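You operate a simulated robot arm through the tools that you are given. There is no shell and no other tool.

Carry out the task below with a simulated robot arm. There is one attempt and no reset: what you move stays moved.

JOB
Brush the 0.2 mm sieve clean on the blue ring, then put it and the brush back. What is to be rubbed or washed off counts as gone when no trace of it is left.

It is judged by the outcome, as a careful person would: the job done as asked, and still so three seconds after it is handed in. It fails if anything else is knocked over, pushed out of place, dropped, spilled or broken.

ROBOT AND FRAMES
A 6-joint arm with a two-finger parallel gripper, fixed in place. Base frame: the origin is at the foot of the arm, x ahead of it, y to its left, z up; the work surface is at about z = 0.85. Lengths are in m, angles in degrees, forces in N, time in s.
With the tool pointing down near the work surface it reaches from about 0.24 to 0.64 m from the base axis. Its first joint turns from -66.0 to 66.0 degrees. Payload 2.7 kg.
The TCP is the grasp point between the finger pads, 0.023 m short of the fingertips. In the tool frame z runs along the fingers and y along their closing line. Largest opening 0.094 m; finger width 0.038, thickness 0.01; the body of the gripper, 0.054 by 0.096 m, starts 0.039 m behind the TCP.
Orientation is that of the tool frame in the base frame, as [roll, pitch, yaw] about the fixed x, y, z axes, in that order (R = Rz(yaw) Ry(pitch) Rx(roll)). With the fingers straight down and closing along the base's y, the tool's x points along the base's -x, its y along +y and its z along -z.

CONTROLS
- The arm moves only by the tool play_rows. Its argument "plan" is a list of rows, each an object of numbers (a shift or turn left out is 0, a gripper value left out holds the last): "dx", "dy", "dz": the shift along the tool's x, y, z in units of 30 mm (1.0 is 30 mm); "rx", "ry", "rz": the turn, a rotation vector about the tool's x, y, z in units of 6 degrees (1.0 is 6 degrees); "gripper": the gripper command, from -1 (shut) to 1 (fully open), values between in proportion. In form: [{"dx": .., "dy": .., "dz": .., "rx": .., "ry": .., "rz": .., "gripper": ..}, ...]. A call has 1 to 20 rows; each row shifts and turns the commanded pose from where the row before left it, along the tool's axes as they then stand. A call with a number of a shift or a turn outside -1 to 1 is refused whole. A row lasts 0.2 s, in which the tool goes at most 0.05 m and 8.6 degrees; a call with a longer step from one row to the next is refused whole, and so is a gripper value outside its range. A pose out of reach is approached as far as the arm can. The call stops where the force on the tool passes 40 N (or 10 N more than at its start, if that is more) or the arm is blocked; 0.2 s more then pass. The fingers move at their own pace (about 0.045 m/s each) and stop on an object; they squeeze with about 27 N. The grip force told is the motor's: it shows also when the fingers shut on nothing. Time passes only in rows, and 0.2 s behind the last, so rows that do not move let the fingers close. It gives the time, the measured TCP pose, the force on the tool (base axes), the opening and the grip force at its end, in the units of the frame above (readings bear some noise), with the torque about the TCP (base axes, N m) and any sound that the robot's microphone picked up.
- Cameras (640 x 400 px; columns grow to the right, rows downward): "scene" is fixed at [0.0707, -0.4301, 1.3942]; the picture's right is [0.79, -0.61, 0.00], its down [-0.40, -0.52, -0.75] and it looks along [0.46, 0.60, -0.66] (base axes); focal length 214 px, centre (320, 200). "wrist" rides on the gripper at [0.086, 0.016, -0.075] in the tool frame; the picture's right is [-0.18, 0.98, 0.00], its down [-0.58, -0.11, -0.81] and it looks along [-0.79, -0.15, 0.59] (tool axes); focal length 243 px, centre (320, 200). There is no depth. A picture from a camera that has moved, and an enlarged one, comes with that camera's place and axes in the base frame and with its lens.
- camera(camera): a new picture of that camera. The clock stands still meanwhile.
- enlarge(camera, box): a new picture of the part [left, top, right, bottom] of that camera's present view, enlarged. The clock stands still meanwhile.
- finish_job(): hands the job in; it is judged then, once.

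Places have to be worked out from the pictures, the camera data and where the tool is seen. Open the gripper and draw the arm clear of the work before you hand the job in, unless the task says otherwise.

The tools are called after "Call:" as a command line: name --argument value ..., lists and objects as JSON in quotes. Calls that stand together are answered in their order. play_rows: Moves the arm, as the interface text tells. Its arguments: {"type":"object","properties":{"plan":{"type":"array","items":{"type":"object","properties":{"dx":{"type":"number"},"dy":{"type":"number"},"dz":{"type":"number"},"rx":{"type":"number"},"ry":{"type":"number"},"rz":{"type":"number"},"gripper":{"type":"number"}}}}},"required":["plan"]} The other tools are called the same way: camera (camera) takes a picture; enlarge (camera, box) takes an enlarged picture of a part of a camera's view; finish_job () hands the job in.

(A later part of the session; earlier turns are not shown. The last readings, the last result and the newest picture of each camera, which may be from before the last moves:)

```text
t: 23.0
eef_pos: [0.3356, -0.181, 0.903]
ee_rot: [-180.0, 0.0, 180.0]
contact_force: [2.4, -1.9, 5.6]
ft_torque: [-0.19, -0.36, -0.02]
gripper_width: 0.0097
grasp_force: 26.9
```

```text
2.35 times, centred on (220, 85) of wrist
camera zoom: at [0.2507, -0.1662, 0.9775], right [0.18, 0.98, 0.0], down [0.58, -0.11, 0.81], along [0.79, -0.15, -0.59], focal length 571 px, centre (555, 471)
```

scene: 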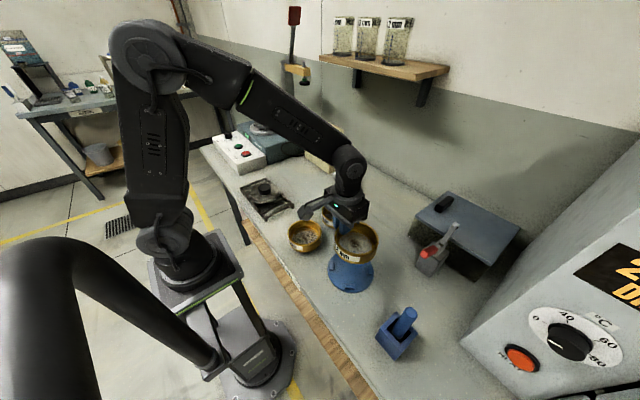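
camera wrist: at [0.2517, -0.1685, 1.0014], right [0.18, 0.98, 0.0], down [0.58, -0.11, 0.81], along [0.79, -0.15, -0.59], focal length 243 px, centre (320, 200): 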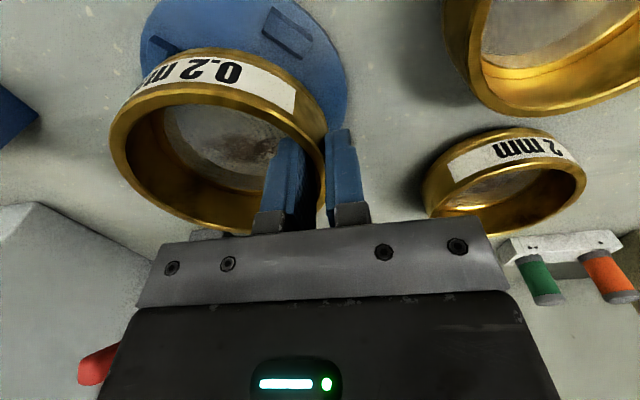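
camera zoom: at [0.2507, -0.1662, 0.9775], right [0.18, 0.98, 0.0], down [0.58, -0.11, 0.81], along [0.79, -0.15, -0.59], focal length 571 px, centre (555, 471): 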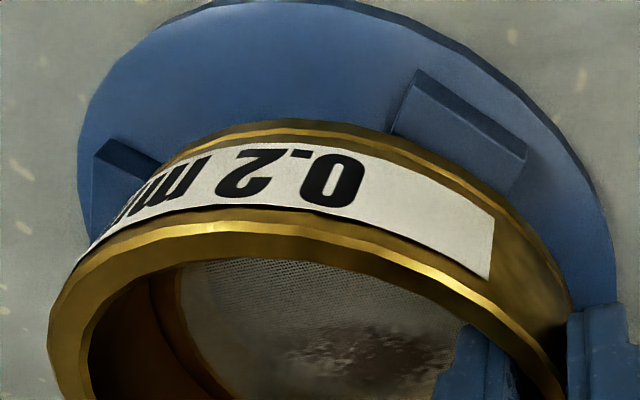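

The sieve's shoulder now overlaps the tabs and small lateral forces show the tabs are locating it. I release it.

Call:
play_rows --plan '[{"gripper": 0.1}, {}, {}, {}, {}]'

Call:
enlarge --camera "scene" --box '[326, 240, 382, 296]'

Call:
camera --camera "wrist"

```text
t: 24.2
eef_pos: [0.3375, -0.1815, 0.904]
ee_rot: [180.0, 0.1, 180.0]
contact_force: [0.4, 0.5, -0.4]
ft_torque: [-0.02, -0.04, 0.01]
gripper_width: 0.0517
grasp_force: 0.0
```

```text
7.14 times, centred on (354, 268) of scene
camera zoom: at [0.0707, -0.4301, 1.3942], right [0.79, -0.61, 0.0], down [-0.4, -0.52, -0.75], along [0.46, 0.6, -0.66], focal length 1532 px, centre (77, -286)
```

zoom: 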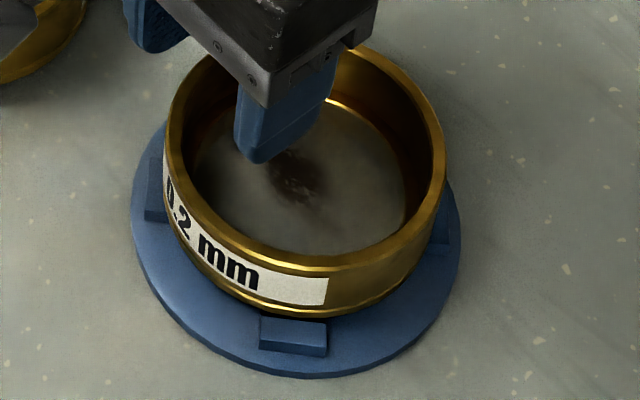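

```text
taken
camera wrist: at [0.251, -0.1664, 0.9779], right [0.18, 0.98, 0.0], down [0.58, -0.11, 0.81], along [0.79, -0.15, -0.59], focal length 243 px, centre (320, 200)
```

wrist: 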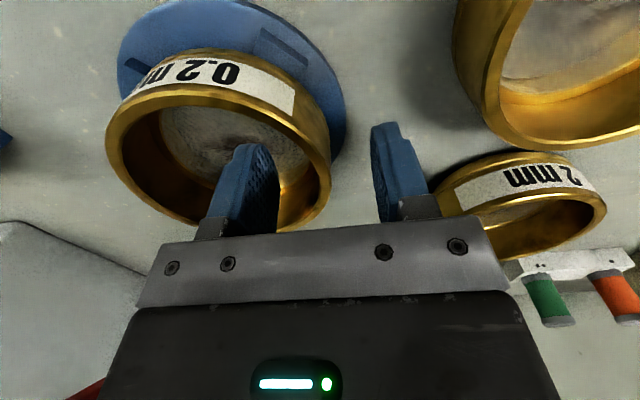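

Released; the sieve stays put, seated on the ring. I raise straight up and look at the sieve and then the brush.

Call:
play_rows --plan '[{"dz": -0.4}, {"dz": -0.8}, {"dz": -0.9}, {"dz": -0.9}, {"dz": -0.9}, {"dz": -0.9}, {"dz": -0.5}, {}]'

Call:
enlarge --camera "scene" --box '[326, 240, 382, 296]'

Call:
camera --camera "wrist"

```text
t: 26.0
eef_pos: [0.3371, -0.182, 1.062]
ee_rot: [180.0, 0.1, 179.9]
contact_force: [-0.2, 0.5, 0.0]
ft_torque: [0.0, 0.03, -0.04]
gripper_width: 0.0519
grasp_force: 0.1
```

```text
7.14 times, centred on (354, 268) of scene
camera zoom: at [0.0707, -0.4301, 1.3942], right [0.79, -0.61, 0.0], down [-0.4, -0.52, -0.75], along [0.46, 0.6, -0.66], focal length 1532 px, centre (77, -286)
```

zoom: 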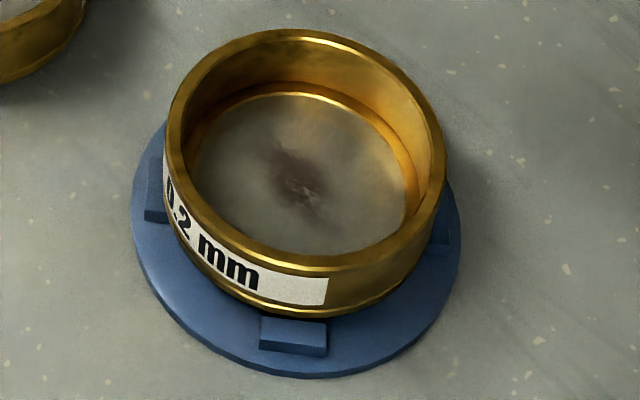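

```text
taken
camera wrist: at [0.2514, -0.167, 1.137], right [0.18, 0.98, 0.0], down [0.58, -0.11, 0.81], along [0.79, -0.15, -0.59], focal length 243 px, centre (320, 200)
```

wrist: 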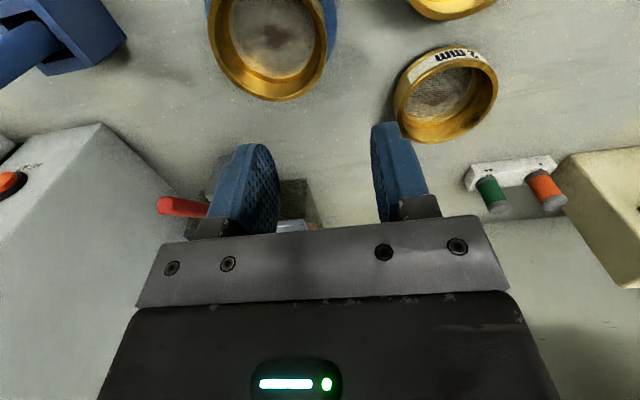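

The sieve is level inside the tabs. I back off slightly for a full top view to pin down its centre and the dirt patch.

Call:
play_rows --plan '[{"dx": 0.9, "dy": -0.4, "dz": -0.6}, {"dx": 0.9, "dy": -0.4, "dz": -0.6}, {}, {}]'

Call:
enlarge --camera "wrist" --box '[240, 0, 400, 110]'

Call:
camera --camera "wrist"

```text
t: 27.0
eef_pos: [0.2875, -0.2063, 1.0998]
ee_rot: [180.0, 0.1, -180.0]
contact_force: [-0.4, 0.9, -0.2]
ft_torque: [-0.03, 0.03, -0.01]
gripper_width: 0.052
grasp_force: 0.1
```

```text
3.64 times, centred on (320, 55) of wrist
camera zoom: at [0.2004, -0.1912, 1.1737], right [0.18, 0.98, 0.0], down [0.58, -0.11, 0.81], along [0.79, -0.15, -0.59], focal length 882 px, centre (320, 727)
```

zoom: 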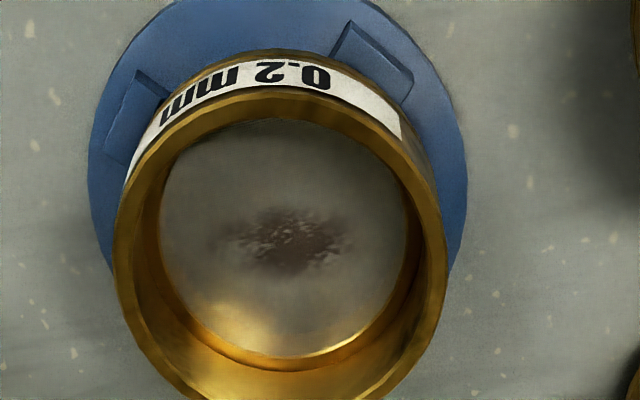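

```text
taken
camera wrist: at [0.2004, -0.1912, 1.1737], right [0.18, 0.98, 0.0], down [0.58, -0.11, 0.81], along [0.79, -0.15, -0.59], focal length 243 px, centre (320, 200)
```

wrist: 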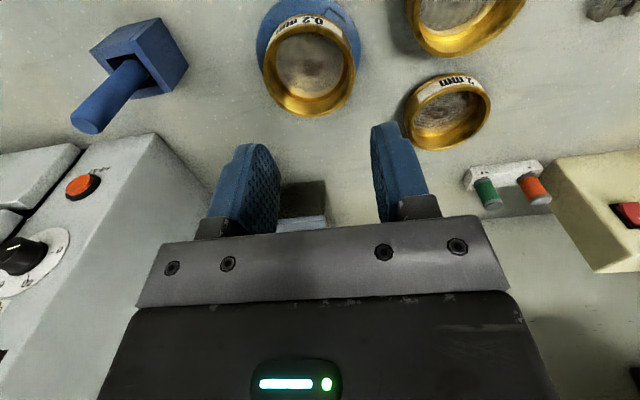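

The sieve centre is about (0.335, -0.2275) with the dirt patch (~50 x 35 mm) near its middle. Next I move toward the brush and look at it from above.

Call:
play_rows --plan '[{"dx": 0.195, "dy": -0.8, "gripper": 0.2}, {"dx": 0.195, "dy": -0.97}, {"dx": 0.195, "dy": -0.97}, {"dx": 0.195, "dy": -0.97}, {"dx": 0.195, "dy": -0.97}, {"dx": 0.195, "dy": -0.97}, {}, {}]'

Call:
camera --camera "wrist"

Call:
enlarge --camera "wrist" --box '[200, 0, 400, 130]'

Call:
enlarge --camera "scene" --box '[365, 290, 445, 370]'

```text
t: 28.8
eef_pos: [0.249, -0.3736, 1.096]
ee_rot: [179.9, 0.1, 180.0]
contact_force: [0.1, -0.2, 0.3]
ft_torque: [0.01, 0.0, 0.01]
gripper_width: 0.0562
grasp_force: 0.0
```

```text
taken
camera wrist: at [0.1629, -0.3582, 1.1705], right [0.18, 0.98, 0.0], down [0.58, -0.11, 0.81], along [0.79, -0.15, -0.59], focal length 243 px, centre (320, 200)
```

wrist: 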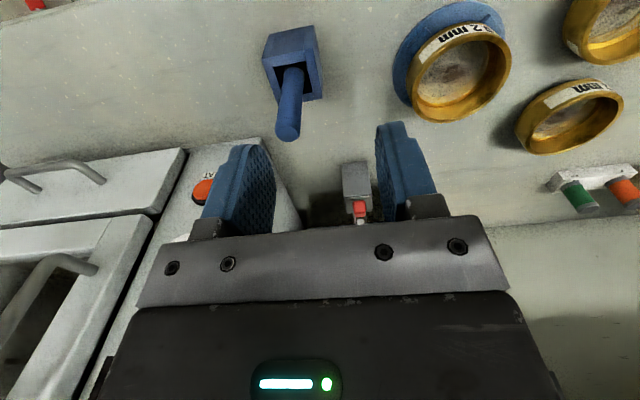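

```text
3.08 times, centred on (300, 65) of wrist
camera zoom: at [0.1629, -0.3582, 1.1705], right [0.18, 0.98, 0.0], down [0.58, -0.11, 0.81], along [0.79, -0.15, -0.59], focal length 746 px, centre (382, 615)
```

zoom: 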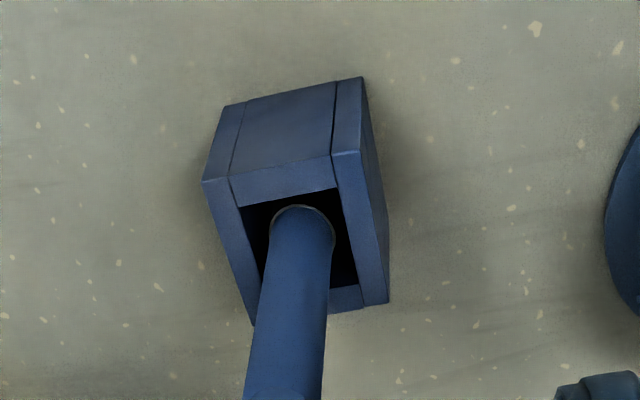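

```text
5.00 times, centred on (405, 330) of scene
camera zoom: at [0.0707, -0.4301, 1.3942], right [0.79, -0.61, 0.0], down [-0.4, -0.52, -0.75], along [0.46, 0.6, -0.66], focal length 1072 px, centre (-105, -450)
```

zoom: 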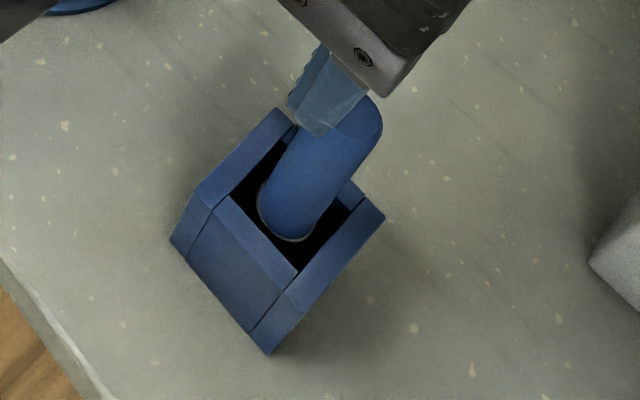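

The brush handle stands upright at about (0.283, -0.408), top ~1.012, diameter ~23 mm. I centre the gripper above it at safe height and check.

Call:
play_rows --plan '[{"dx": -0.567, "dy": -0.568}, {"dx": -0.567, "dy": -0.568}, {}, {}]'

Call:
camera --camera "wrist"

Call:
enlarge --camera "scene" --box '[365, 270, 465, 370]'

```text
t: 29.8
eef_pos: [0.2843, -0.4091, 1.0967]
ee_rot: [180.0, 0.1, 180.0]
contact_force: [0.3, 0.4, 0.0]
ft_torque: [0.0, 0.01, -0.01]
gripper_width: 0.0563
grasp_force: 0.0
```

```text
taken
camera wrist: at [0.1972, -0.3938, 1.1715], right [0.18, 0.98, 0.0], down [0.58, -0.11, 0.81], along [0.79, -0.15, -0.59], focal length 243 px, centre (320, 200)
```

wrist: 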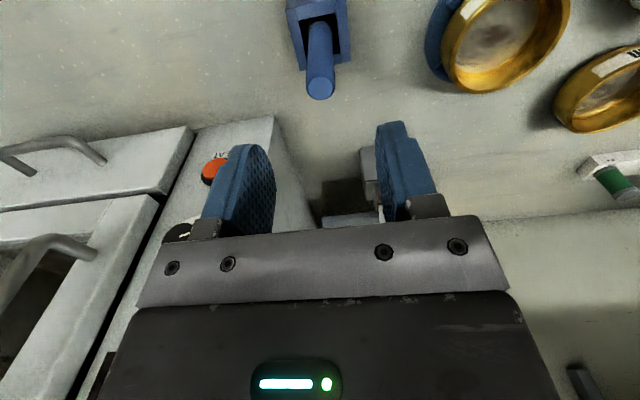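

```text
4.00 times, centred on (415, 320) of scene
camera zoom: at [0.0707, -0.4301, 1.3942], right [0.79, -0.61, 0.0], down [-0.4, -0.52, -0.75], along [0.46, 0.6, -0.66], focal length 858 px, centre (-60, -280)
```

zoom: 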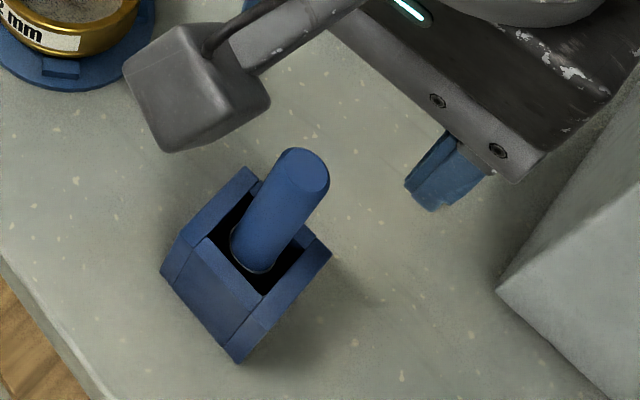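

The gripper is centred over the handle. I descend to TCP z ≈ 0.985, handle between the fingers.

Call:
play_rows --plan '[{"dz": 0.7}, {"dz": 0.7}, {"dz": 0.7}, {"dz": 0.6}, {"dz": 0.5}, {"dz": 0.4}, {}]'

Call:
camera --camera "wrist"

Call:
enlarge --camera "scene" --box '[365, 270, 465, 370]'

```text
t: 31.4
eef_pos: [0.2832, -0.4097, 0.99]
ee_rot: [180.0, 0.0, -180.0]
contact_force: [-0.5, 0.1, -0.6]
ft_torque: [0.0, -0.02, 0.0]
gripper_width: 0.0564
grasp_force: 0.0
```

```text
taken
camera wrist: at [0.1967, -0.3939, 1.0647], right [0.18, 0.98, 0.0], down [0.58, -0.11, 0.81], along [0.79, -0.15, -0.59], focal length 243 px, centre (320, 200)
```

wrist: 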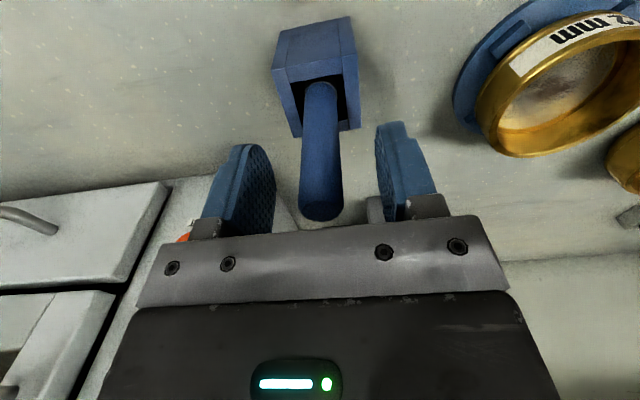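

```text
4.00 times, centred on (415, 320) of scene
camera zoom: at [0.0707, -0.4301, 1.3942], right [0.79, -0.61, 0.0], down [-0.4, -0.52, -0.75], along [0.46, 0.6, -0.66], focal length 858 px, centre (-60, -280)
```

zoom: 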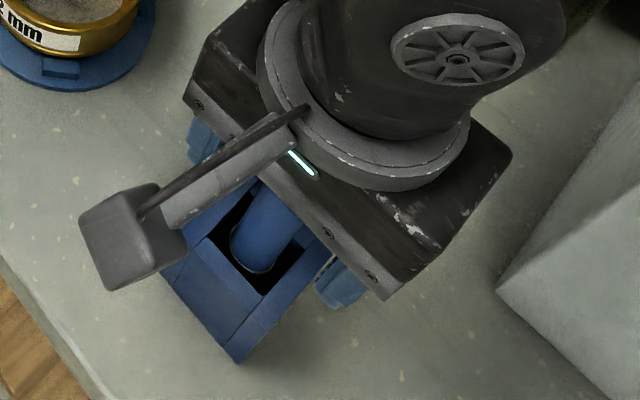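

The handle is centred between the pads. I close on it.

Call:
play_rows --plan '[{"dz": 0.1, "gripper": -1}, {}, {}, {}, {}]'

Call:
camera --camera "wrist"

```text
t: 32.6
eef_pos: [0.2823, -0.4088, 0.9881]
ee_rot: [180.0, 0.2, -179.9]
contact_force: [1.1, -1.0, -0.3]
ft_torque: [-0.04, -0.03, -0.01]
gripper_width: 0.0209
grasp_force: 27.2
```

```text
taken
camera wrist: at [0.1961, -0.3935, 1.0621], right [0.18, 0.98, 0.0], down [0.58, -0.11, 0.81], along [0.79, -0.15, -0.59], focal length 243 px, centre (320, 200)
```

wrist: 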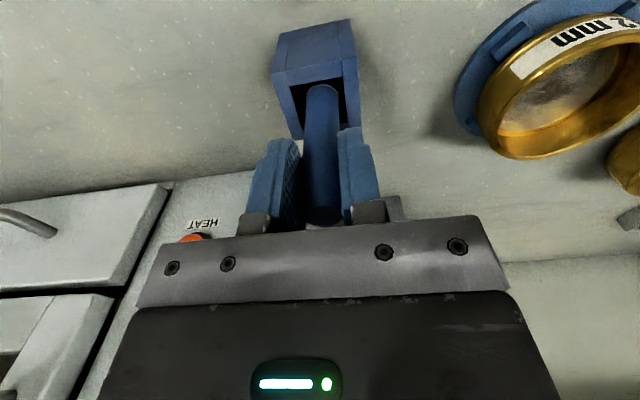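

Held at 20.9 mm with 27 N; home TCP for the brush is about (0.283, -0.409, 0.988). I lift it straight up.

Call:
play_rows --plan '[{"dz": -0.2}, {"dz": -0.4}, {"dz": -0.6}, {"dz": -0.7}, {"dz": -0.7}, {"dz": -0.7}, {"dz": -0.7}, {"dz": -0.4}, {}]'

Call:
camera --camera "wrist"

Call:
camera --camera "scene"

Call:
enlarge --camera "scene" --box '[365, 240, 465, 370]'

```text
t: 34.6
eef_pos: [0.2808, -0.4096, 1.1193]
ee_rot: [-180.0, 0.1, -180.0]
contact_force: [-0.3, -0.7, -1.1]
ft_torque: [0.0, 0.02, 0.03]
gripper_width: 0.0205
grasp_force: 26.9
```

```text
taken
camera wrist: at [0.1946, -0.3944, 1.1942], right [0.18, 0.98, 0.0], down [0.58, -0.11, 0.81], along [0.79, -0.15, -0.59], focal length 243 px, centre (320, 200)
```

wrist: 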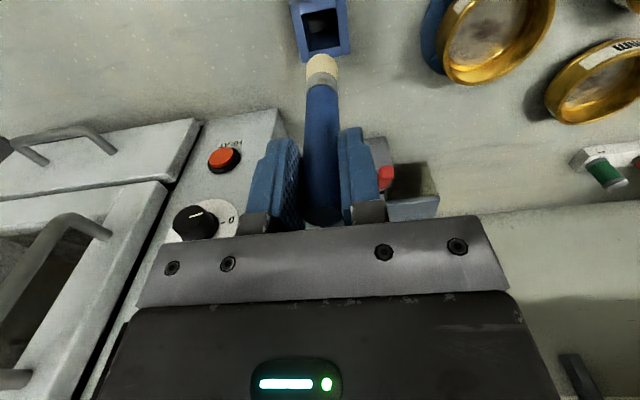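

```text
taken
```

scene: 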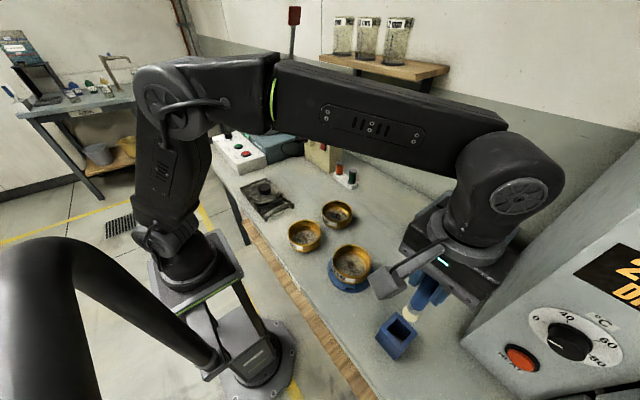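

```text
3.08 times, centred on (415, 305) of scene
camera zoom: at [0.0707, -0.4301, 1.3942], right [0.79, -0.61, 0.0], down [-0.4, -0.52, -0.75], along [0.46, 0.6, -0.66], focal length 660 px, centre (28, -123)
```

zoom: 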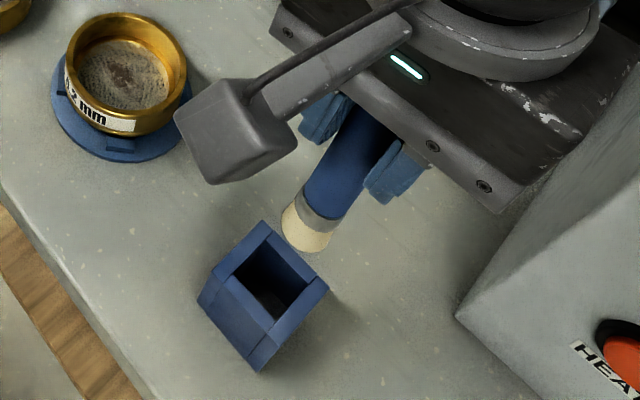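

The brush has a round cream tuft (~24 mm) ending roughly 0.10-0.115 m below the TCP. I carry it over to above the sieve centre (0.335, -0.2275).

Call:
play_rows --plan '[{"dx": -0.13, "dy": 0.45}, {"dx": -0.255, "dy": 0.86}, {"dx": -0.255, "dy": 0.86}, {"dx": -0.255, "dy": 0.86}, {"dx": -0.255, "dy": 0.86}, {"dx": -0.255, "dy": 0.86}, {"dx": -0.255, "dy": 0.86}, {"dx": -0.13, "dy": 0.46}, {}, {}]'

Call:
camera --camera "wrist"

Call:
enlarge --camera "scene" --box '[310, 200, 410, 300]'

```text
t: 36.8
eef_pos: [0.3342, -0.2271, 1.118]
ee_rot: [-180.0, 0.1, -179.9]
contact_force: [1.0, -0.3, -1.1]
ft_torque: [-0.03, 0.02, 0.0]
gripper_width: 0.0206
grasp_force: 27.0
```

```text
taken
camera wrist: at [0.2487, -0.2118, 1.1926], right [0.18, 0.98, 0.0], down [0.58, -0.11, 0.81], along [0.79, -0.15, -0.59], focal length 243 px, centre (320, 200)
```

wrist: 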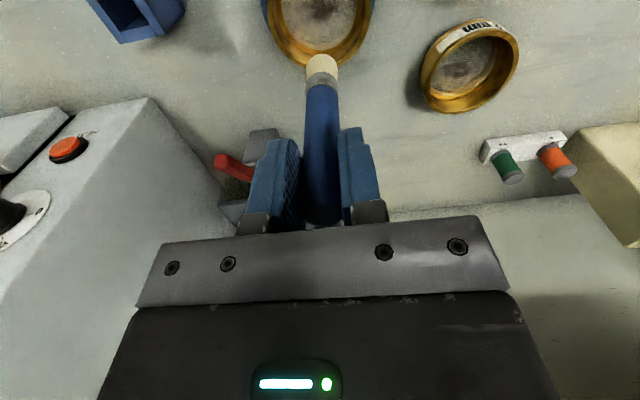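

```text
4.00 times, centred on (360, 250) of scene
camera zoom: at [0.0707, -0.4301, 1.3942], right [0.79, -0.61, 0.0], down [-0.4, -0.52, -0.75], along [0.46, 0.6, -0.66], focal length 858 px, centre (160, 0)
```

zoom: 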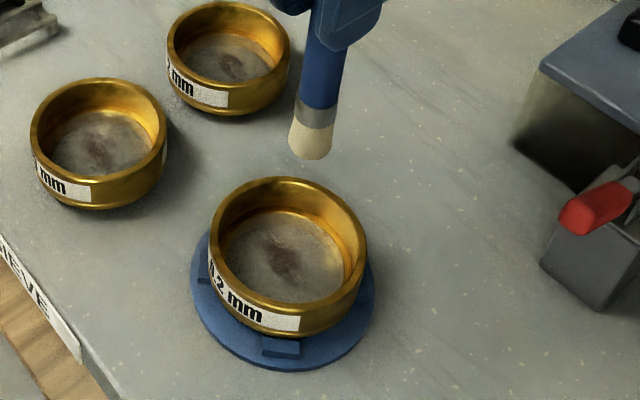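

The tuft bottom is ~0.1165 m below TCP and about 3 mm toward picture-right of the sieve centre. I correct and descend to just above the rim.

Call:
play_rows --plan '[{"dx": 0.08, "dy": 0.06, "dz": 0.6}, {"dz": 0.7}, {"dz": 0.7}, {"dz": 0.6}, {"dz": 0.2}, {}]'

Call:
camera --camera "wrist"

Call:
enlarge --camera "scene" --box '[320, 220, 390, 300]'

```text
t: 38.2
eef_pos: [0.3364, -0.2262, 1.0348]
ee_rot: [180.0, -0.1, -179.9]
contact_force: [0.5, -0.5, -1.1]
ft_torque: [-0.03, -0.01, -0.03]
gripper_width: 0.0206
grasp_force: 27.0
```

```text
taken
camera wrist: at [0.2489, -0.2105, 1.1098], right [0.18, 0.98, 0.0], down [0.58, -0.11, 0.81], along [0.79, -0.15, -0.59], focal length 243 px, centre (320, 200)
```

wrist: 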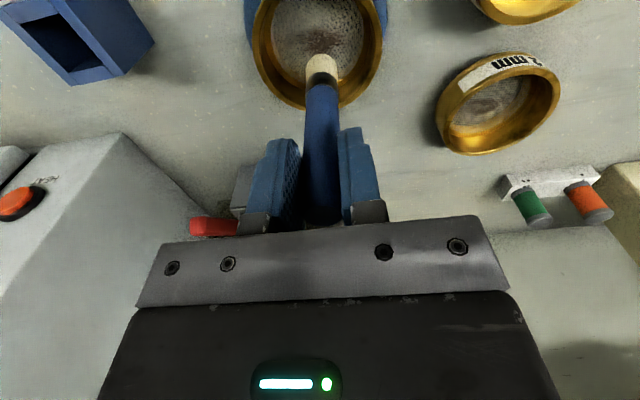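

```text
5.00 times, centred on (355, 260) of scene
camera zoom: at [0.0707, -0.4301, 1.3942], right [0.79, -0.61, 0.0], down [-0.4, -0.52, -0.75], along [0.46, 0.6, -0.66], focal length 1072 px, centre (145, -100)
```

zoom: 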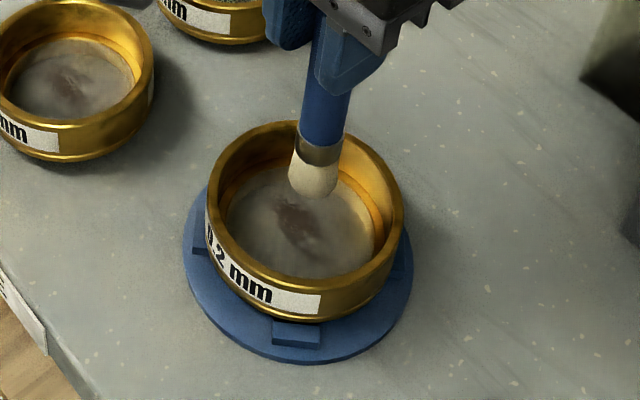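

Tuft is over the mesh, about 3-4 mm ahead (+x) of the TCP because of a slight tilt. I centre it and go down toward the mesh, then feel for contact in small steps.

Call:
play_rows --plan '[{"dx": 0.1, "dz": 0.4}, {"dz": 0.4}, {"dz": 0.3}, {}]'

Call:
play_rows --plan '[{"dz": 0.07}, {}]'

Call:
play_rows --plan '[{"dz": 0.05}, {}]'

Call:
enlarge --camera "scene" --box '[325, 230, 385, 290]'

```text
t: 39.2
eef_pos: [0.3308, -0.2258, 1.0026]
ee_rot: [-180.0, 0.0, -179.9]
contact_force: [0.2, -0.2, -0.4]
ft_torque: [0.0, 0.02, -0.03]
gripper_width: 0.0207
grasp_force: 27.3
```

```text
t: 39.8
eef_pos: [0.3299, -0.2252, 1.0005]
ee_rot: [180.0, 0.2, 180.0]
contact_force: [0.8, 0.5, 0.3]
ft_torque: [0.03, 0.01, -0.02]
gripper_width: 0.0207
grasp_force: 27.0
```

```text
t: 40.4
eef_pos: [0.3306, -0.2245, 0.9998]
ee_rot: [-179.9, 0.2, 179.9]
contact_force: [-0.4, 0.8, 0.3]
ft_torque: [-0.01, 0.0, -0.06]
gripper_width: 0.0206
grasp_force: 27.3
```

```text
6.67 times, centred on (355, 260) of scene
camera zoom: at [0.0707, -0.4301, 1.3942], right [0.79, -0.61, 0.0], down [-0.4, -0.52, -0.75], along [0.46, 0.6, -0.66], focal length 1430 px, centre (87, -200)
```

zoom: 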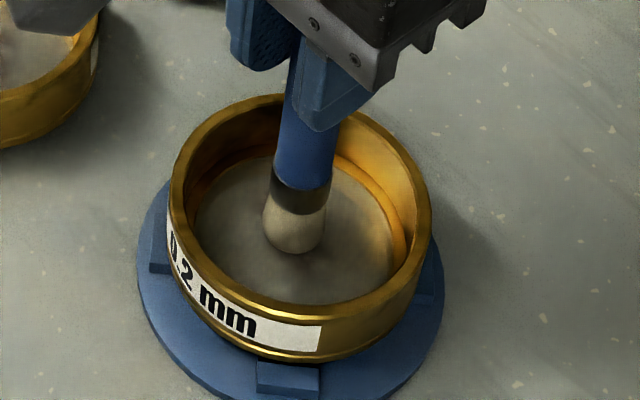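

Force shifted from about -1.1 N (brush weight) to +0.3 N: the tuft is just touching. I press slightly more to learn the stiffness.

Call:
play_rows --plan '[{"dz": 0.04}, {}]'

Call:
play_rows --plan '[{"dz": 0.04}, {}]'

```text
t: 41.0
eef_pos: [0.3326, -0.2253, 0.9996]
ee_rot: [-179.9, 0.0, 180.0]
contact_force: [-0.9, -0.4, 4.9]
ft_torque: [0.06, 0.1, -0.03]
gripper_width: 0.0207
grasp_force: 26.8
```

```text
t: 41.6
eef_pos: [0.3304, -0.2251, 0.9986]
ee_rot: [-179.8, 0.3, -179.9]
contact_force: [-0.4, 1.7, 20.8]
ft_torque: [0.33, -0.06, 0.03]
gripper_width: 0.0208
grasp_force: 27.0
```

Contact begins near command z ≈ 0.9975 and is stiff (~13 N/mm). I back off 1.2 mm to about 5 N and make a first trial stroke along y.

Call:
play_rows --plan '[{"dz": -0.04}, {}, {"dy": 0.33}, {"dy": 0.33}, {"dy": -0.33}, {"dy": -0.33}, {"dy": -0.33}, {"dy": -0.33}, {"dy": 0.33}, {"dy": 0.33}, {}]'

Call:
camera --camera "wrist"

Call:
enlarge --camera "scene" --box '[330, 240, 380, 290]'

```text
t: 44.0
eef_pos: [0.3307, -0.2246, 0.9966]
ee_rot: [180.0, -0.1, 180.0]
contact_force: [0.2, 4.9, 5.9]
ft_torque: [0.54, -0.06, 0.04]
gripper_width: 0.0219
grasp_force: 27.2
```

```text
taken
camera wrist: at [0.2443, -0.2092, 1.0719], right [0.19, 0.98, 0.0], down [0.58, -0.11, 0.81], along [0.79, -0.15, -0.59], focal length 243 px, centre (320, 200)
```

wrist: 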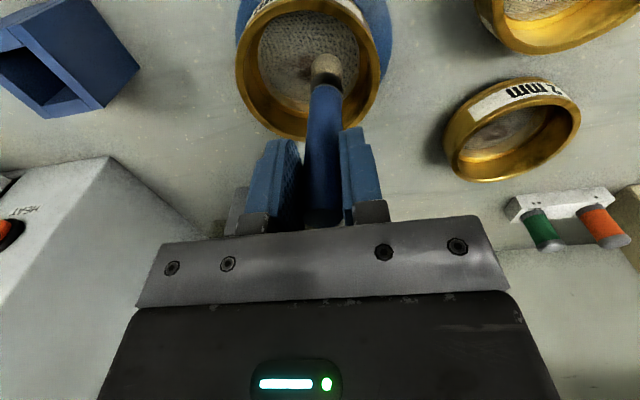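

```text
8.00 times, centred on (355, 265) of scene
camera zoom: at [0.0706, -0.4299, 1.3942], right [0.79, -0.61, 0.0], down [-0.4, -0.52, -0.75], along [0.46, 0.6, -0.66], focal length 1716 px, centre (40, -320)
```

zoom: 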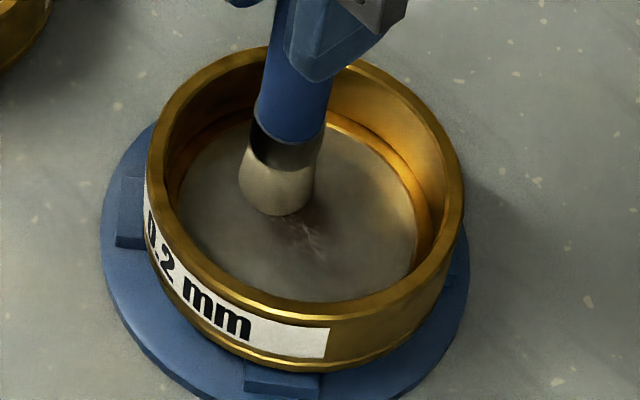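

Friction is noticeable and the sieve seems to have shifted ~3 mm toward picture-right. I lift the brush clear to check that it is still seated properly.

Call:
play_rows --plan '[{"dz": -0.2}, {"dz": -0.6}, {"dz": -0.8}, {"dz": -0.8}, {}]'

Call:
enlarge --camera "scene" --box '[326, 240, 382, 296]'

Call:
enlarge --camera "wrist" --box '[220, 0, 420, 125]'

Call:
camera --camera "scene"

```text
t: 45.2
eef_pos: [0.329, -0.2265, 1.0711]
ee_rot: [-180.0, 0.0, -180.0]
contact_force: [0.7, 0.6, -0.7]
ft_torque: [0.0, 0.02, 0.01]
gripper_width: 0.0206
grasp_force: 26.8
```

```text
7.14 times, centred on (354, 268) of scene
camera zoom: at [0.0707, -0.4301, 1.3942], right [0.79, -0.61, 0.0], down [-0.4, -0.52, -0.75], along [0.46, 0.6, -0.66], focal length 1532 px, centre (77, -286)
```

zoom: 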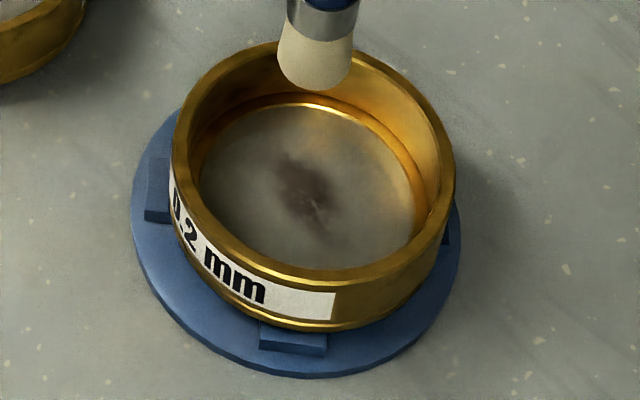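

```text
3.20 times, centred on (320, 62) of wrist
camera zoom: at [0.2427, -0.2101, 1.1446], right [0.18, 0.98, 0.0], down [0.58, -0.11, 0.81], along [0.79, -0.15, -0.59], focal length 776 px, centre (320, 640)
```

zoom: 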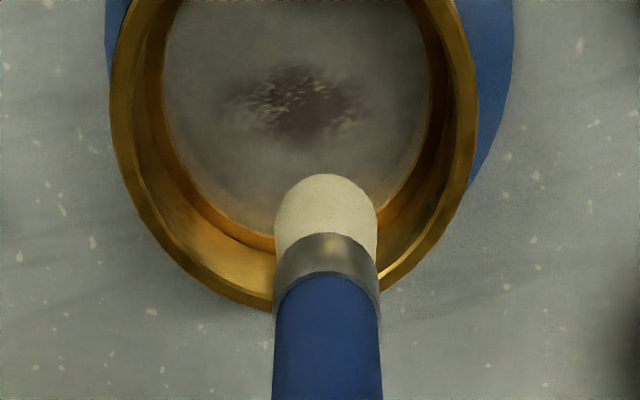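

```text
taken
```

scene: 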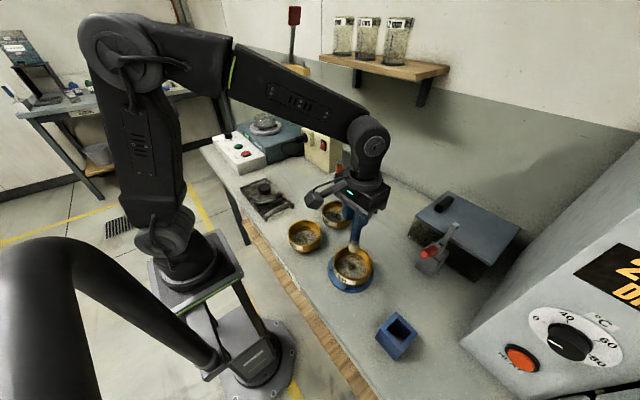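

The sieve has moved a few mm in -y and looks lower in the picture. I enlarge strongly around the tabs to see whether the skirt is inside them and the rim is level.

Call:
enlarge --camera "scene" --box '[330, 268, 380, 300]'

Call:
enlarge --camera "scene" --box '[325, 250, 360, 280]'

Call:
enlarge --camera "scene" --box '[355, 255, 385, 285]'

```text
12.50 times, centred on (355, 284) of scene
camera zoom: at [0.0707, -0.4301, 1.3942], right [0.79, -0.61, 0.0], down [-0.4, -0.52, -0.75], along [0.46, 0.6, -0.66], focal length 2681 px, centre (-118, -850)
```

zoom: 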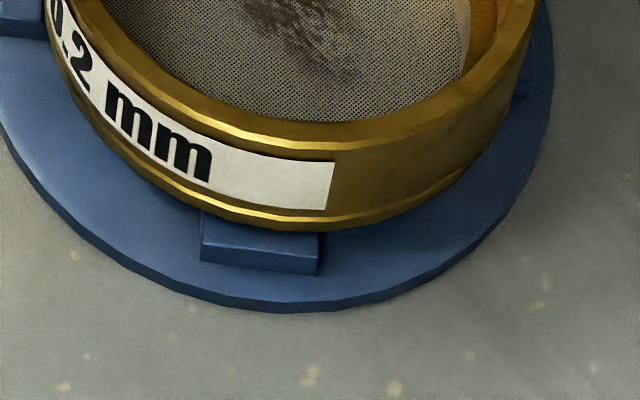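

```text
13.33 times, centred on (342, 265) of scene
camera zoom: at [0.0707, -0.4301, 1.3942], right [0.79, -0.61, 0.0], down [-0.4, -0.52, -0.75], along [0.46, 0.6, -0.66], focal length 2860 px, centre (20, -667)
```

zoom: 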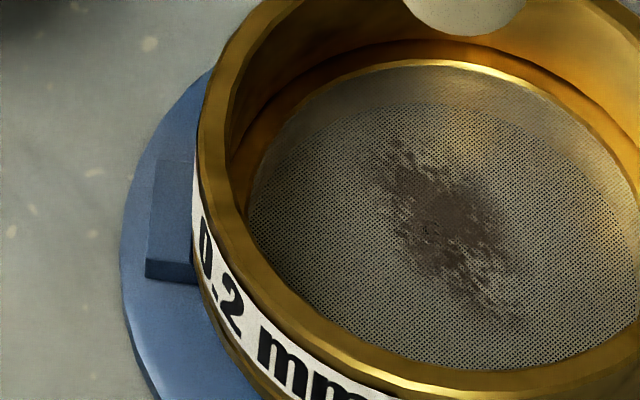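

```text
13.33 times, centred on (370, 270) of scene
camera zoom: at [0.0707, -0.4301, 1.3942], right [0.79, -0.61, 0.0], down [-0.4, -0.52, -0.75], along [0.46, 0.6, -0.66], focal length 2860 px, centre (-347, -733)
```

zoom: 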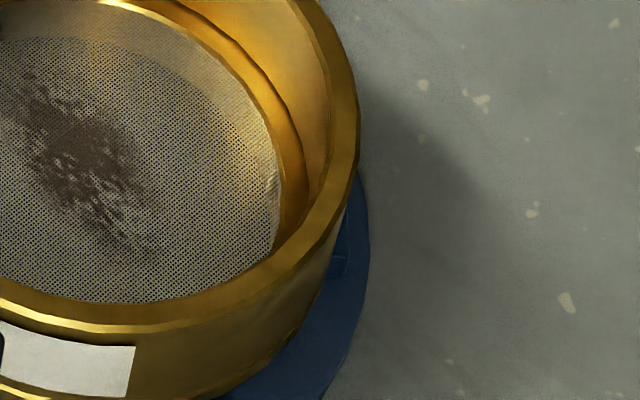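

The shoulder sits right over the tabs at the same height as before, so it is still seated and just has a few mm of play; its centre is now about (0.335, -0.233). I take a close picture of the dirt as a reference before brushing more.

Call:
enlarge --camera "scene" --box '[336, 250, 368, 282]'

```text
12.50 times, centred on (352, 266) of scene
camera zoom: at [0.0707, -0.4301, 1.3942], right [0.79, -0.61, 0.0], down [-0.4, -0.52, -0.75], along [0.46, 0.6, -0.66], focal length 2681 px, centre (-80, -625)
```

zoom: 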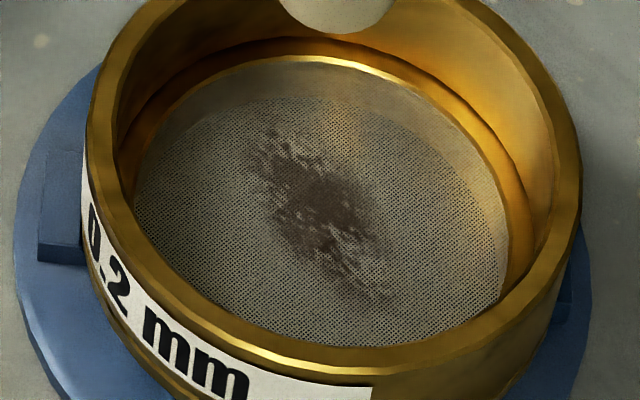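

The patch runs along y (about y -0.21 to -0.254, x ≈ 0.335 ± 0.013). I go back down over its middle and re-establish contact.

Call:
play_rows --plan '[{"dx": -0.12, "dy": -0.25, "dz": 0.7}, {"dz": 0.7}, {"dz": 0.7}, {"dz": 0.15}, {}, {}]'

Call:
play_rows --plan '[{"dz": 0.05}, {}]'

Call:
play_rows --plan '[{"dz": 0.04}, {}]'

```text
t: 46.6
eef_pos: [0.3344, -0.2331, 1.0015]
ee_rot: [179.9, 0.1, 179.9]
contact_force: [0.1, 0.1, 0.0]
ft_torque: [0.03, 0.01, 0.0]
gripper_width: 0.0208
grasp_force: 27.3
```

```text
t: 47.2
eef_pos: [0.3343, -0.2335, 0.9996]
ee_rot: [-180.0, 0.1, -180.0]
contact_force: [0.6, -0.3, -0.4]
ft_torque: [-0.01, -0.01, -0.01]
gripper_width: 0.0206
grasp_force: 27.0
```

```text
t: 47.8
eef_pos: [0.3347, -0.2329, 0.9983]
ee_rot: [-179.9, 0.1, -180.0]
contact_force: [0.0, -0.2, -0.4]
ft_torque: [0.01, 0.04, -0.03]
gripper_width: 0.0208
grasp_force: 26.9
```

No contact yet at 0.998; I continue down in small steps.

Call:
play_rows --plan '[{"dz": 0.03}, {}]'

Call:
play_rows --plan '[{"dz": 0.03}, {}]'

Call:
play_rows --plan '[{"dz": 0.03}, {}]'

```text
t: 48.4
eef_pos: [0.3342, -0.2334, 0.9982]
ee_rot: [180.0, 0.1, 180.0]
contact_force: [0.6, 0.4, -1.0]
ft_torque: [0.02, 0.02, 0.02]
gripper_width: 0.021
grasp_force: 27.4
```

```text
t: 49.0
eef_pos: [0.3352, -0.2338, 0.9972]
ee_rot: [-179.8, 0.1, -179.9]
contact_force: [-1.4, -0.1, 10.9]
ft_torque: [0.1, 0.12, 0.01]
gripper_width: 0.0207
grasp_force: 27.6
```

```text
t: 49.6
eef_pos: [0.3361, -0.2335, 0.9974]
ee_rot: [-179.8, 0.2, -180.0]
contact_force: [-3.4, -1.2, 24.4]
ft_torque: [-0.17, 0.25, -0.01]
gripper_width: 0.0208
grasp_force: 27.0
```

Contact found again (24 N at this command); I ease off to ~8 N and brush back and forth along the patch.

Call:
play_rows --plan '[{"dz": -0.04}, {}, {"dy": 0.3}, {"dy": 0.3}, {"dy": -0.3}, {"dy": -0.3}, {"dy": -0.3}, {"dy": -0.3}, {"dy": 0.3}, {"dy": 0.3}, {"dy": 0.3}, {"dy": 0.3}, {"dy": -0.3}, {"dy": -0.3}, {"dy": -0.3}, {"dy": -0.3}, {"dy": 0.3}, {"dy": 0.3}]'

Call:
enlarge --camera "scene" --box '[326, 240, 382, 296]'

Call:
enlarge --camera "wrist" --box '[220, 0, 420, 125]'

```text
t: 53.4
eef_pos: [0.3342, -0.2338, 0.9997]
ee_rot: [-180.0, 0.1, 180.0]
contact_force: [0.0, -0.4, -0.2]
ft_torque: [0.01, 0.01, 0.0]
gripper_width: 0.0207
grasp_force: 27.0
```

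```text
7.14 times, centred on (354, 268) of scene
camera zoom: at [0.0707, -0.4301, 1.3942], right [0.79, -0.61, 0.0], down [-0.4, -0.52, -0.75], along [0.46, 0.6, -0.66], focal length 1532 px, centre (77, -286)
```

zoom: 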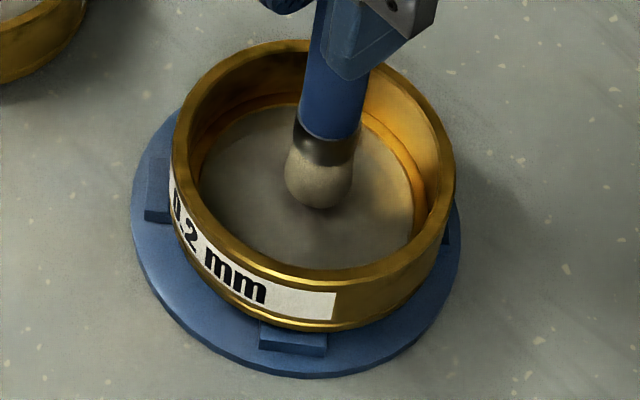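

```text
3.20 times, centred on (320, 62) of wrist
camera zoom: at [0.2479, -0.2174, 1.0732], right [0.18, 0.98, 0.0], down [0.58, -0.11, 0.81], along [0.79, -0.15, -0.59], focal length 776 px, centre (320, 640)
```

zoom: 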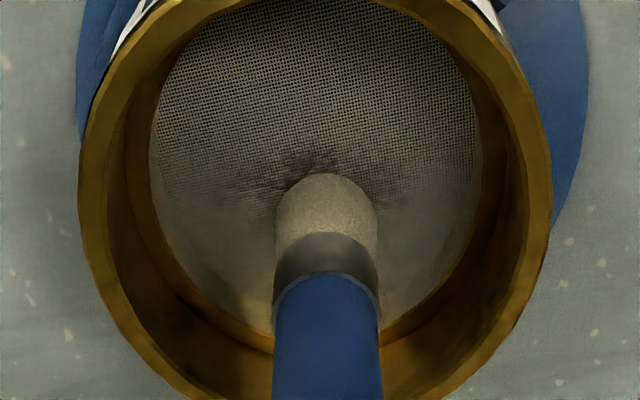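

Contact was lost after easing off (force ~0), so few strokes had pressure; the sieve itself stayed put. I lower in 0.6 mm steps until I get about 10 N.

Call:
play_rows --plan '[{"dz": 0.02}, {}]'

Call:
play_rows --plan '[{"dz": 0.02}, {}]'

```text
t: 54.0
eef_pos: [0.3341, -0.2323, 0.9976]
ee_rot: [179.9, 0.1, -180.0]
contact_force: [-0.1, -0.1, 0.2]
ft_torque: [-0.02, 0.0, -0.01]
gripper_width: 0.021
grasp_force: 26.8
```

```text
t: 54.6
eef_pos: [0.3355, -0.2323, 0.9966]
ee_rot: [-179.9, 0.2, -180.0]
contact_force: [-0.8, -0.2, 4.5]
ft_torque: [0.17, 0.16, -0.01]
gripper_width: 0.0211
grasp_force: 26.6
```

About 5 N now; 0.3 mm more and then strokes, reading the force right after.

Call:
play_rows --plan '[{"dz": 0.012}, {}, {"dy": 0.3}, {"dy": 0.3}, {"dy": -0.3}, {"dy": -0.3}, {"dy": -0.3}, {"dy": -0.3}, {"dy": 0.3}, {"dy": 0.3}]'

Call:
enlarge --camera "wrist" --box '[220, 0, 420, 125]'

Call:
enlarge --camera "scene" --box '[326, 240, 382, 296]'

```text
t: 56.8
eef_pos: [0.3347, -0.2347, 0.9967]
ee_rot: [-179.9, 0.0, -180.0]
contact_force: [-0.7, 6.5, 16.7]
ft_torque: [0.77, -0.05, 0.04]
gripper_width: 0.0226
grasp_force: 27.1
```

```text
3.20 times, centred on (320, 62) of wrist
camera zoom: at [0.248, -0.219, 1.0708], right [0.18, 0.98, 0.0], down [0.58, -0.11, 0.81], along [0.79, -0.15, -0.59], focal length 776 px, centre (320, 640)
```

zoom: 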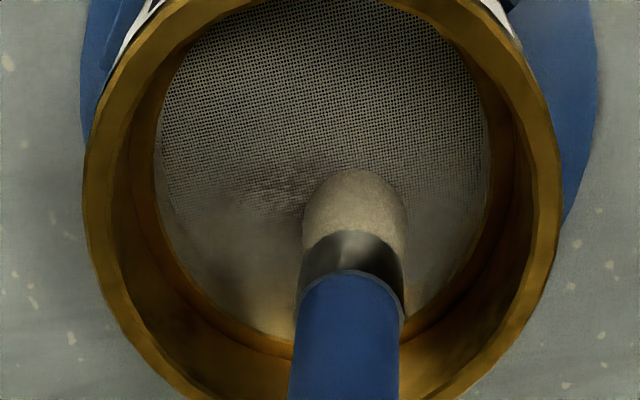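

```text
7.14 times, centred on (354, 268) of scene
camera zoom: at [0.0705, -0.4298, 1.3943], right [0.79, -0.61, 0.0], down [-0.4, -0.52, -0.75], along [0.46, 0.6, -0.66], focal length 1532 px, centre (77, -286)
```

zoom: 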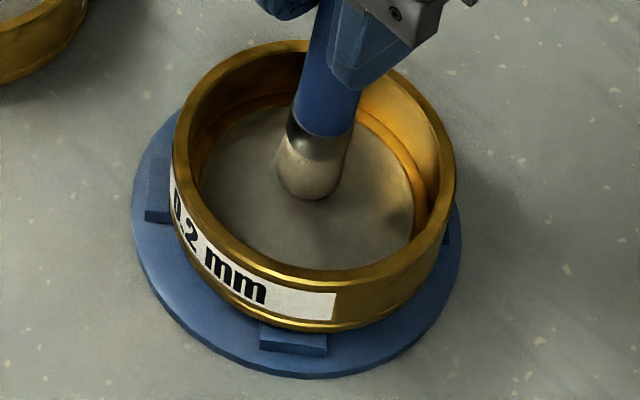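

Good pressure this time (17 N) and the patch already looks lighter, though the brush tilted a bit in the grip. I lift it to see what remains.

Call:
play_rows --plan '[{"dz": -0.1}, {"dz": -0.6}, {"dz": -0.8}, {"dz": -0.8}, {}]'

Call:
enlarge --camera "scene" --box '[336, 250, 368, 282]'

Call:
enlarge --camera "wrist" --box '[220, 0, 420, 125]'

```text
t: 58.0
eef_pos: [0.3341, -0.2335, 1.0629]
ee_rot: [-180.0, 0.0, -180.0]
contact_force: [0.3, -0.3, -0.7]
ft_torque: [0.02, 0.03, 0.01]
gripper_width: 0.0207
grasp_force: 26.9
```

```text
12.50 times, centred on (352, 266) of scene
camera zoom: at [0.0707, -0.4301, 1.3942], right [0.79, -0.61, 0.0], down [-0.4, -0.52, -0.75], along [0.46, 0.6, -0.66], focal length 2681 px, centre (-80, -625)
```

zoom: 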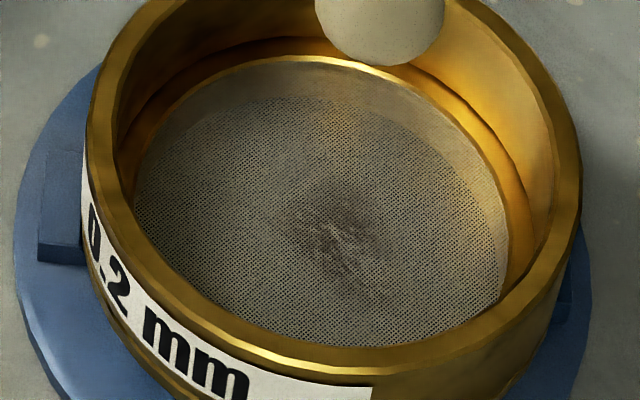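

```text
3.20 times, centred on (320, 62) of wrist
camera zoom: at [0.2483, -0.2182, 1.1372], right [0.18, 0.98, 0.0], down [0.58, -0.11, 0.81], along [0.79, -0.15, -0.59], focal length 776 px, centre (320, 640)
```

zoom: 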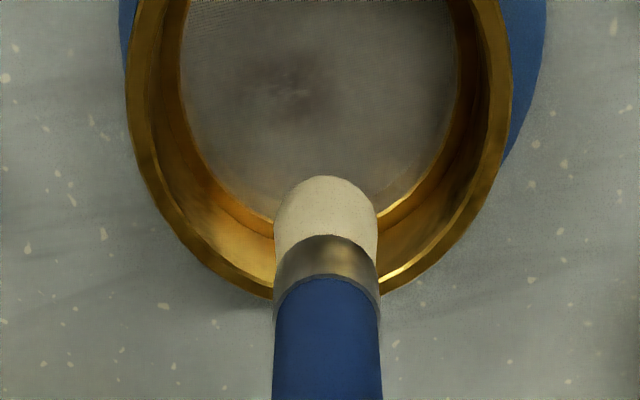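

Most of it is gone: only a fainter patch remains around (0.335, -0.238), y -0.222 to -0.254. I go back down and repeat with several strokes centred there.

Call:
play_rows --plan '[{"dy": -0.12, "dz": 0.8}, {"dz": 0.8}, {"dz": 0.68}, {}, {}]'

```text
t: 59.2
eef_pos: [0.3323, -0.2363, 0.9972]
ee_rot: [-179.9, 0.1, 180.0]
contact_force: [-1.2, 0.3, -0.5]
ft_torque: [0.02, 0.03, 0.0]
gripper_width: 0.0205
grasp_force: 27.3
```

Not touching yet; I lower in small steps to about 8 N.

Call:
play_rows --plan '[{"dx": -0.04, "dz": 0.02}, {}]'

Call:
play_rows --plan '[{"dz": 0.015}, {}]'

```text
t: 59.8
eef_pos: [0.3339, -0.2375, 0.997]
ee_rot: [-180.0, 0.0, -180.0]
contact_force: [0.2, -0.3, -0.5]
ft_torque: [0.01, 0.0, -0.02]
gripper_width: 0.021
grasp_force: 26.8
```

```text
t: 60.4
eef_pos: [0.3349, -0.2373, 0.9955]
ee_rot: [180.0, 0.0, 180.0]
contact_force: [-2.0, 2.4, 5.7]
ft_torque: [0.31, 0.22, 0.07]
gripper_width: 0.021
grasp_force: 27.3
```

5.7 N. A touch more, then four long strokes.

Call:
play_rows --plan '[{"dz": 0.008}, {"dy": 0.25}, {"dy": 0.25}, {"dy": -0.3}, {"dy": -0.3}, {"dy": -0.3}, {"dy": -0.3}, {"dy": 0.3}, {"dy": 0.3}, {"dy": 0.3}, {"dy": 0.3}, {"dy": -0.3}, {"dy": -0.3}, {"dy": -0.3}, {"dy": -0.3}, {"dy": 0.3}, {"dy": 0.3}]'

Call:
enlarge --camera "scene" --box '[326, 240, 382, 296]'

```text
t: 64.0
eef_pos: [0.3358, -0.2406, 0.9962]
ee_rot: [-180.0, 0.2, 179.9]
contact_force: [-0.1, 0.0, -0.9]
ft_torque: [0.01, 0.0, -0.02]
gripper_width: 0.0207
grasp_force: 26.6
```

```text
7.14 times, centred on (354, 268) of scene
camera zoom: at [0.0707, -0.4301, 1.3942], right [0.79, -0.61, 0.0], down [-0.4, -0.52, -0.75], along [0.46, 0.6, -0.66], focal length 1532 px, centre (77, -286)
```

zoom: 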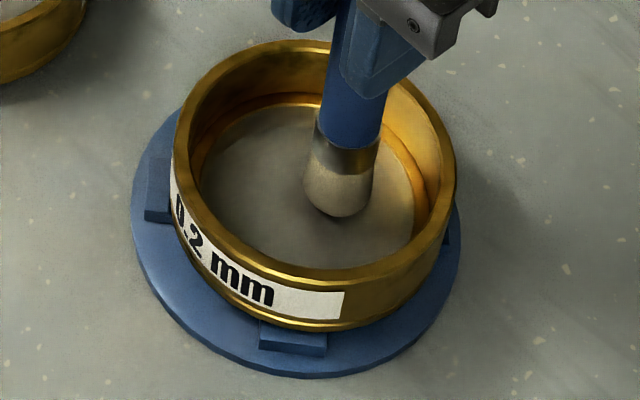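

Contact was lost again during the strokes (the brush creeps up in the grip a bit). I lift and look at what remains.

Call:
play_rows --plan '[{"dz": -0.4}, {"dz": -0.8}, {"dz": -0.8}, {"dz": -0.3}, {}]'

Call:
enlarge --camera "scene" --box '[336, 250, 368, 282]'

Call:
enlarge --camera "wrist" --box '[220, 0, 420, 125]'

```text
t: 65.2
eef_pos: [0.3349, -0.2415, 1.063]
ee_rot: [180.0, 0.1, -180.0]
contact_force: [-0.5, -0.4, -0.7]
ft_torque: [0.0, -0.02, 0.01]
gripper_width: 0.0207
grasp_force: 26.4
```

```text
12.50 times, centred on (352, 266) of scene
camera zoom: at [0.0707, -0.4301, 1.3942], right [0.79, -0.61, 0.0], down [-0.4, -0.52, -0.75], along [0.46, 0.6, -0.66], focal length 2681 px, centre (-80, -625)
```

zoom: 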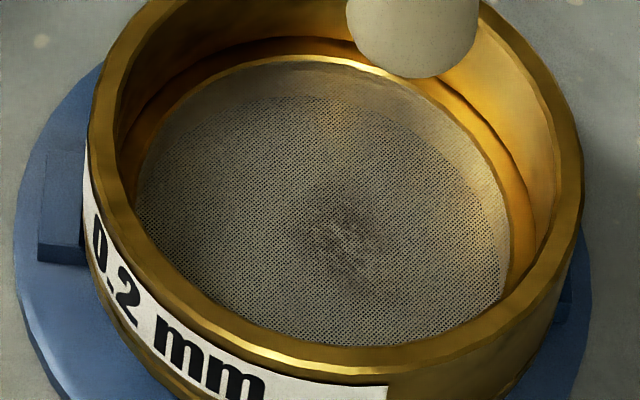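

```text
3.20 times, centred on (320, 62) of wrist
camera zoom: at [0.2481, -0.2259, 1.1376], right [0.18, 0.98, 0.0], down [0.58, -0.11, 0.81], along [0.79, -0.15, -0.59], focal length 776 px, centre (320, 640)
```

zoom: 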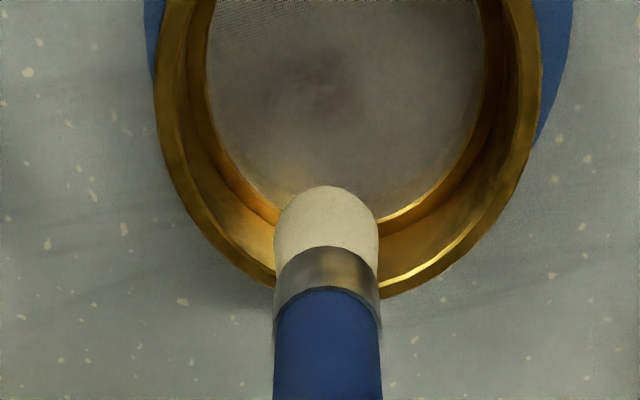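

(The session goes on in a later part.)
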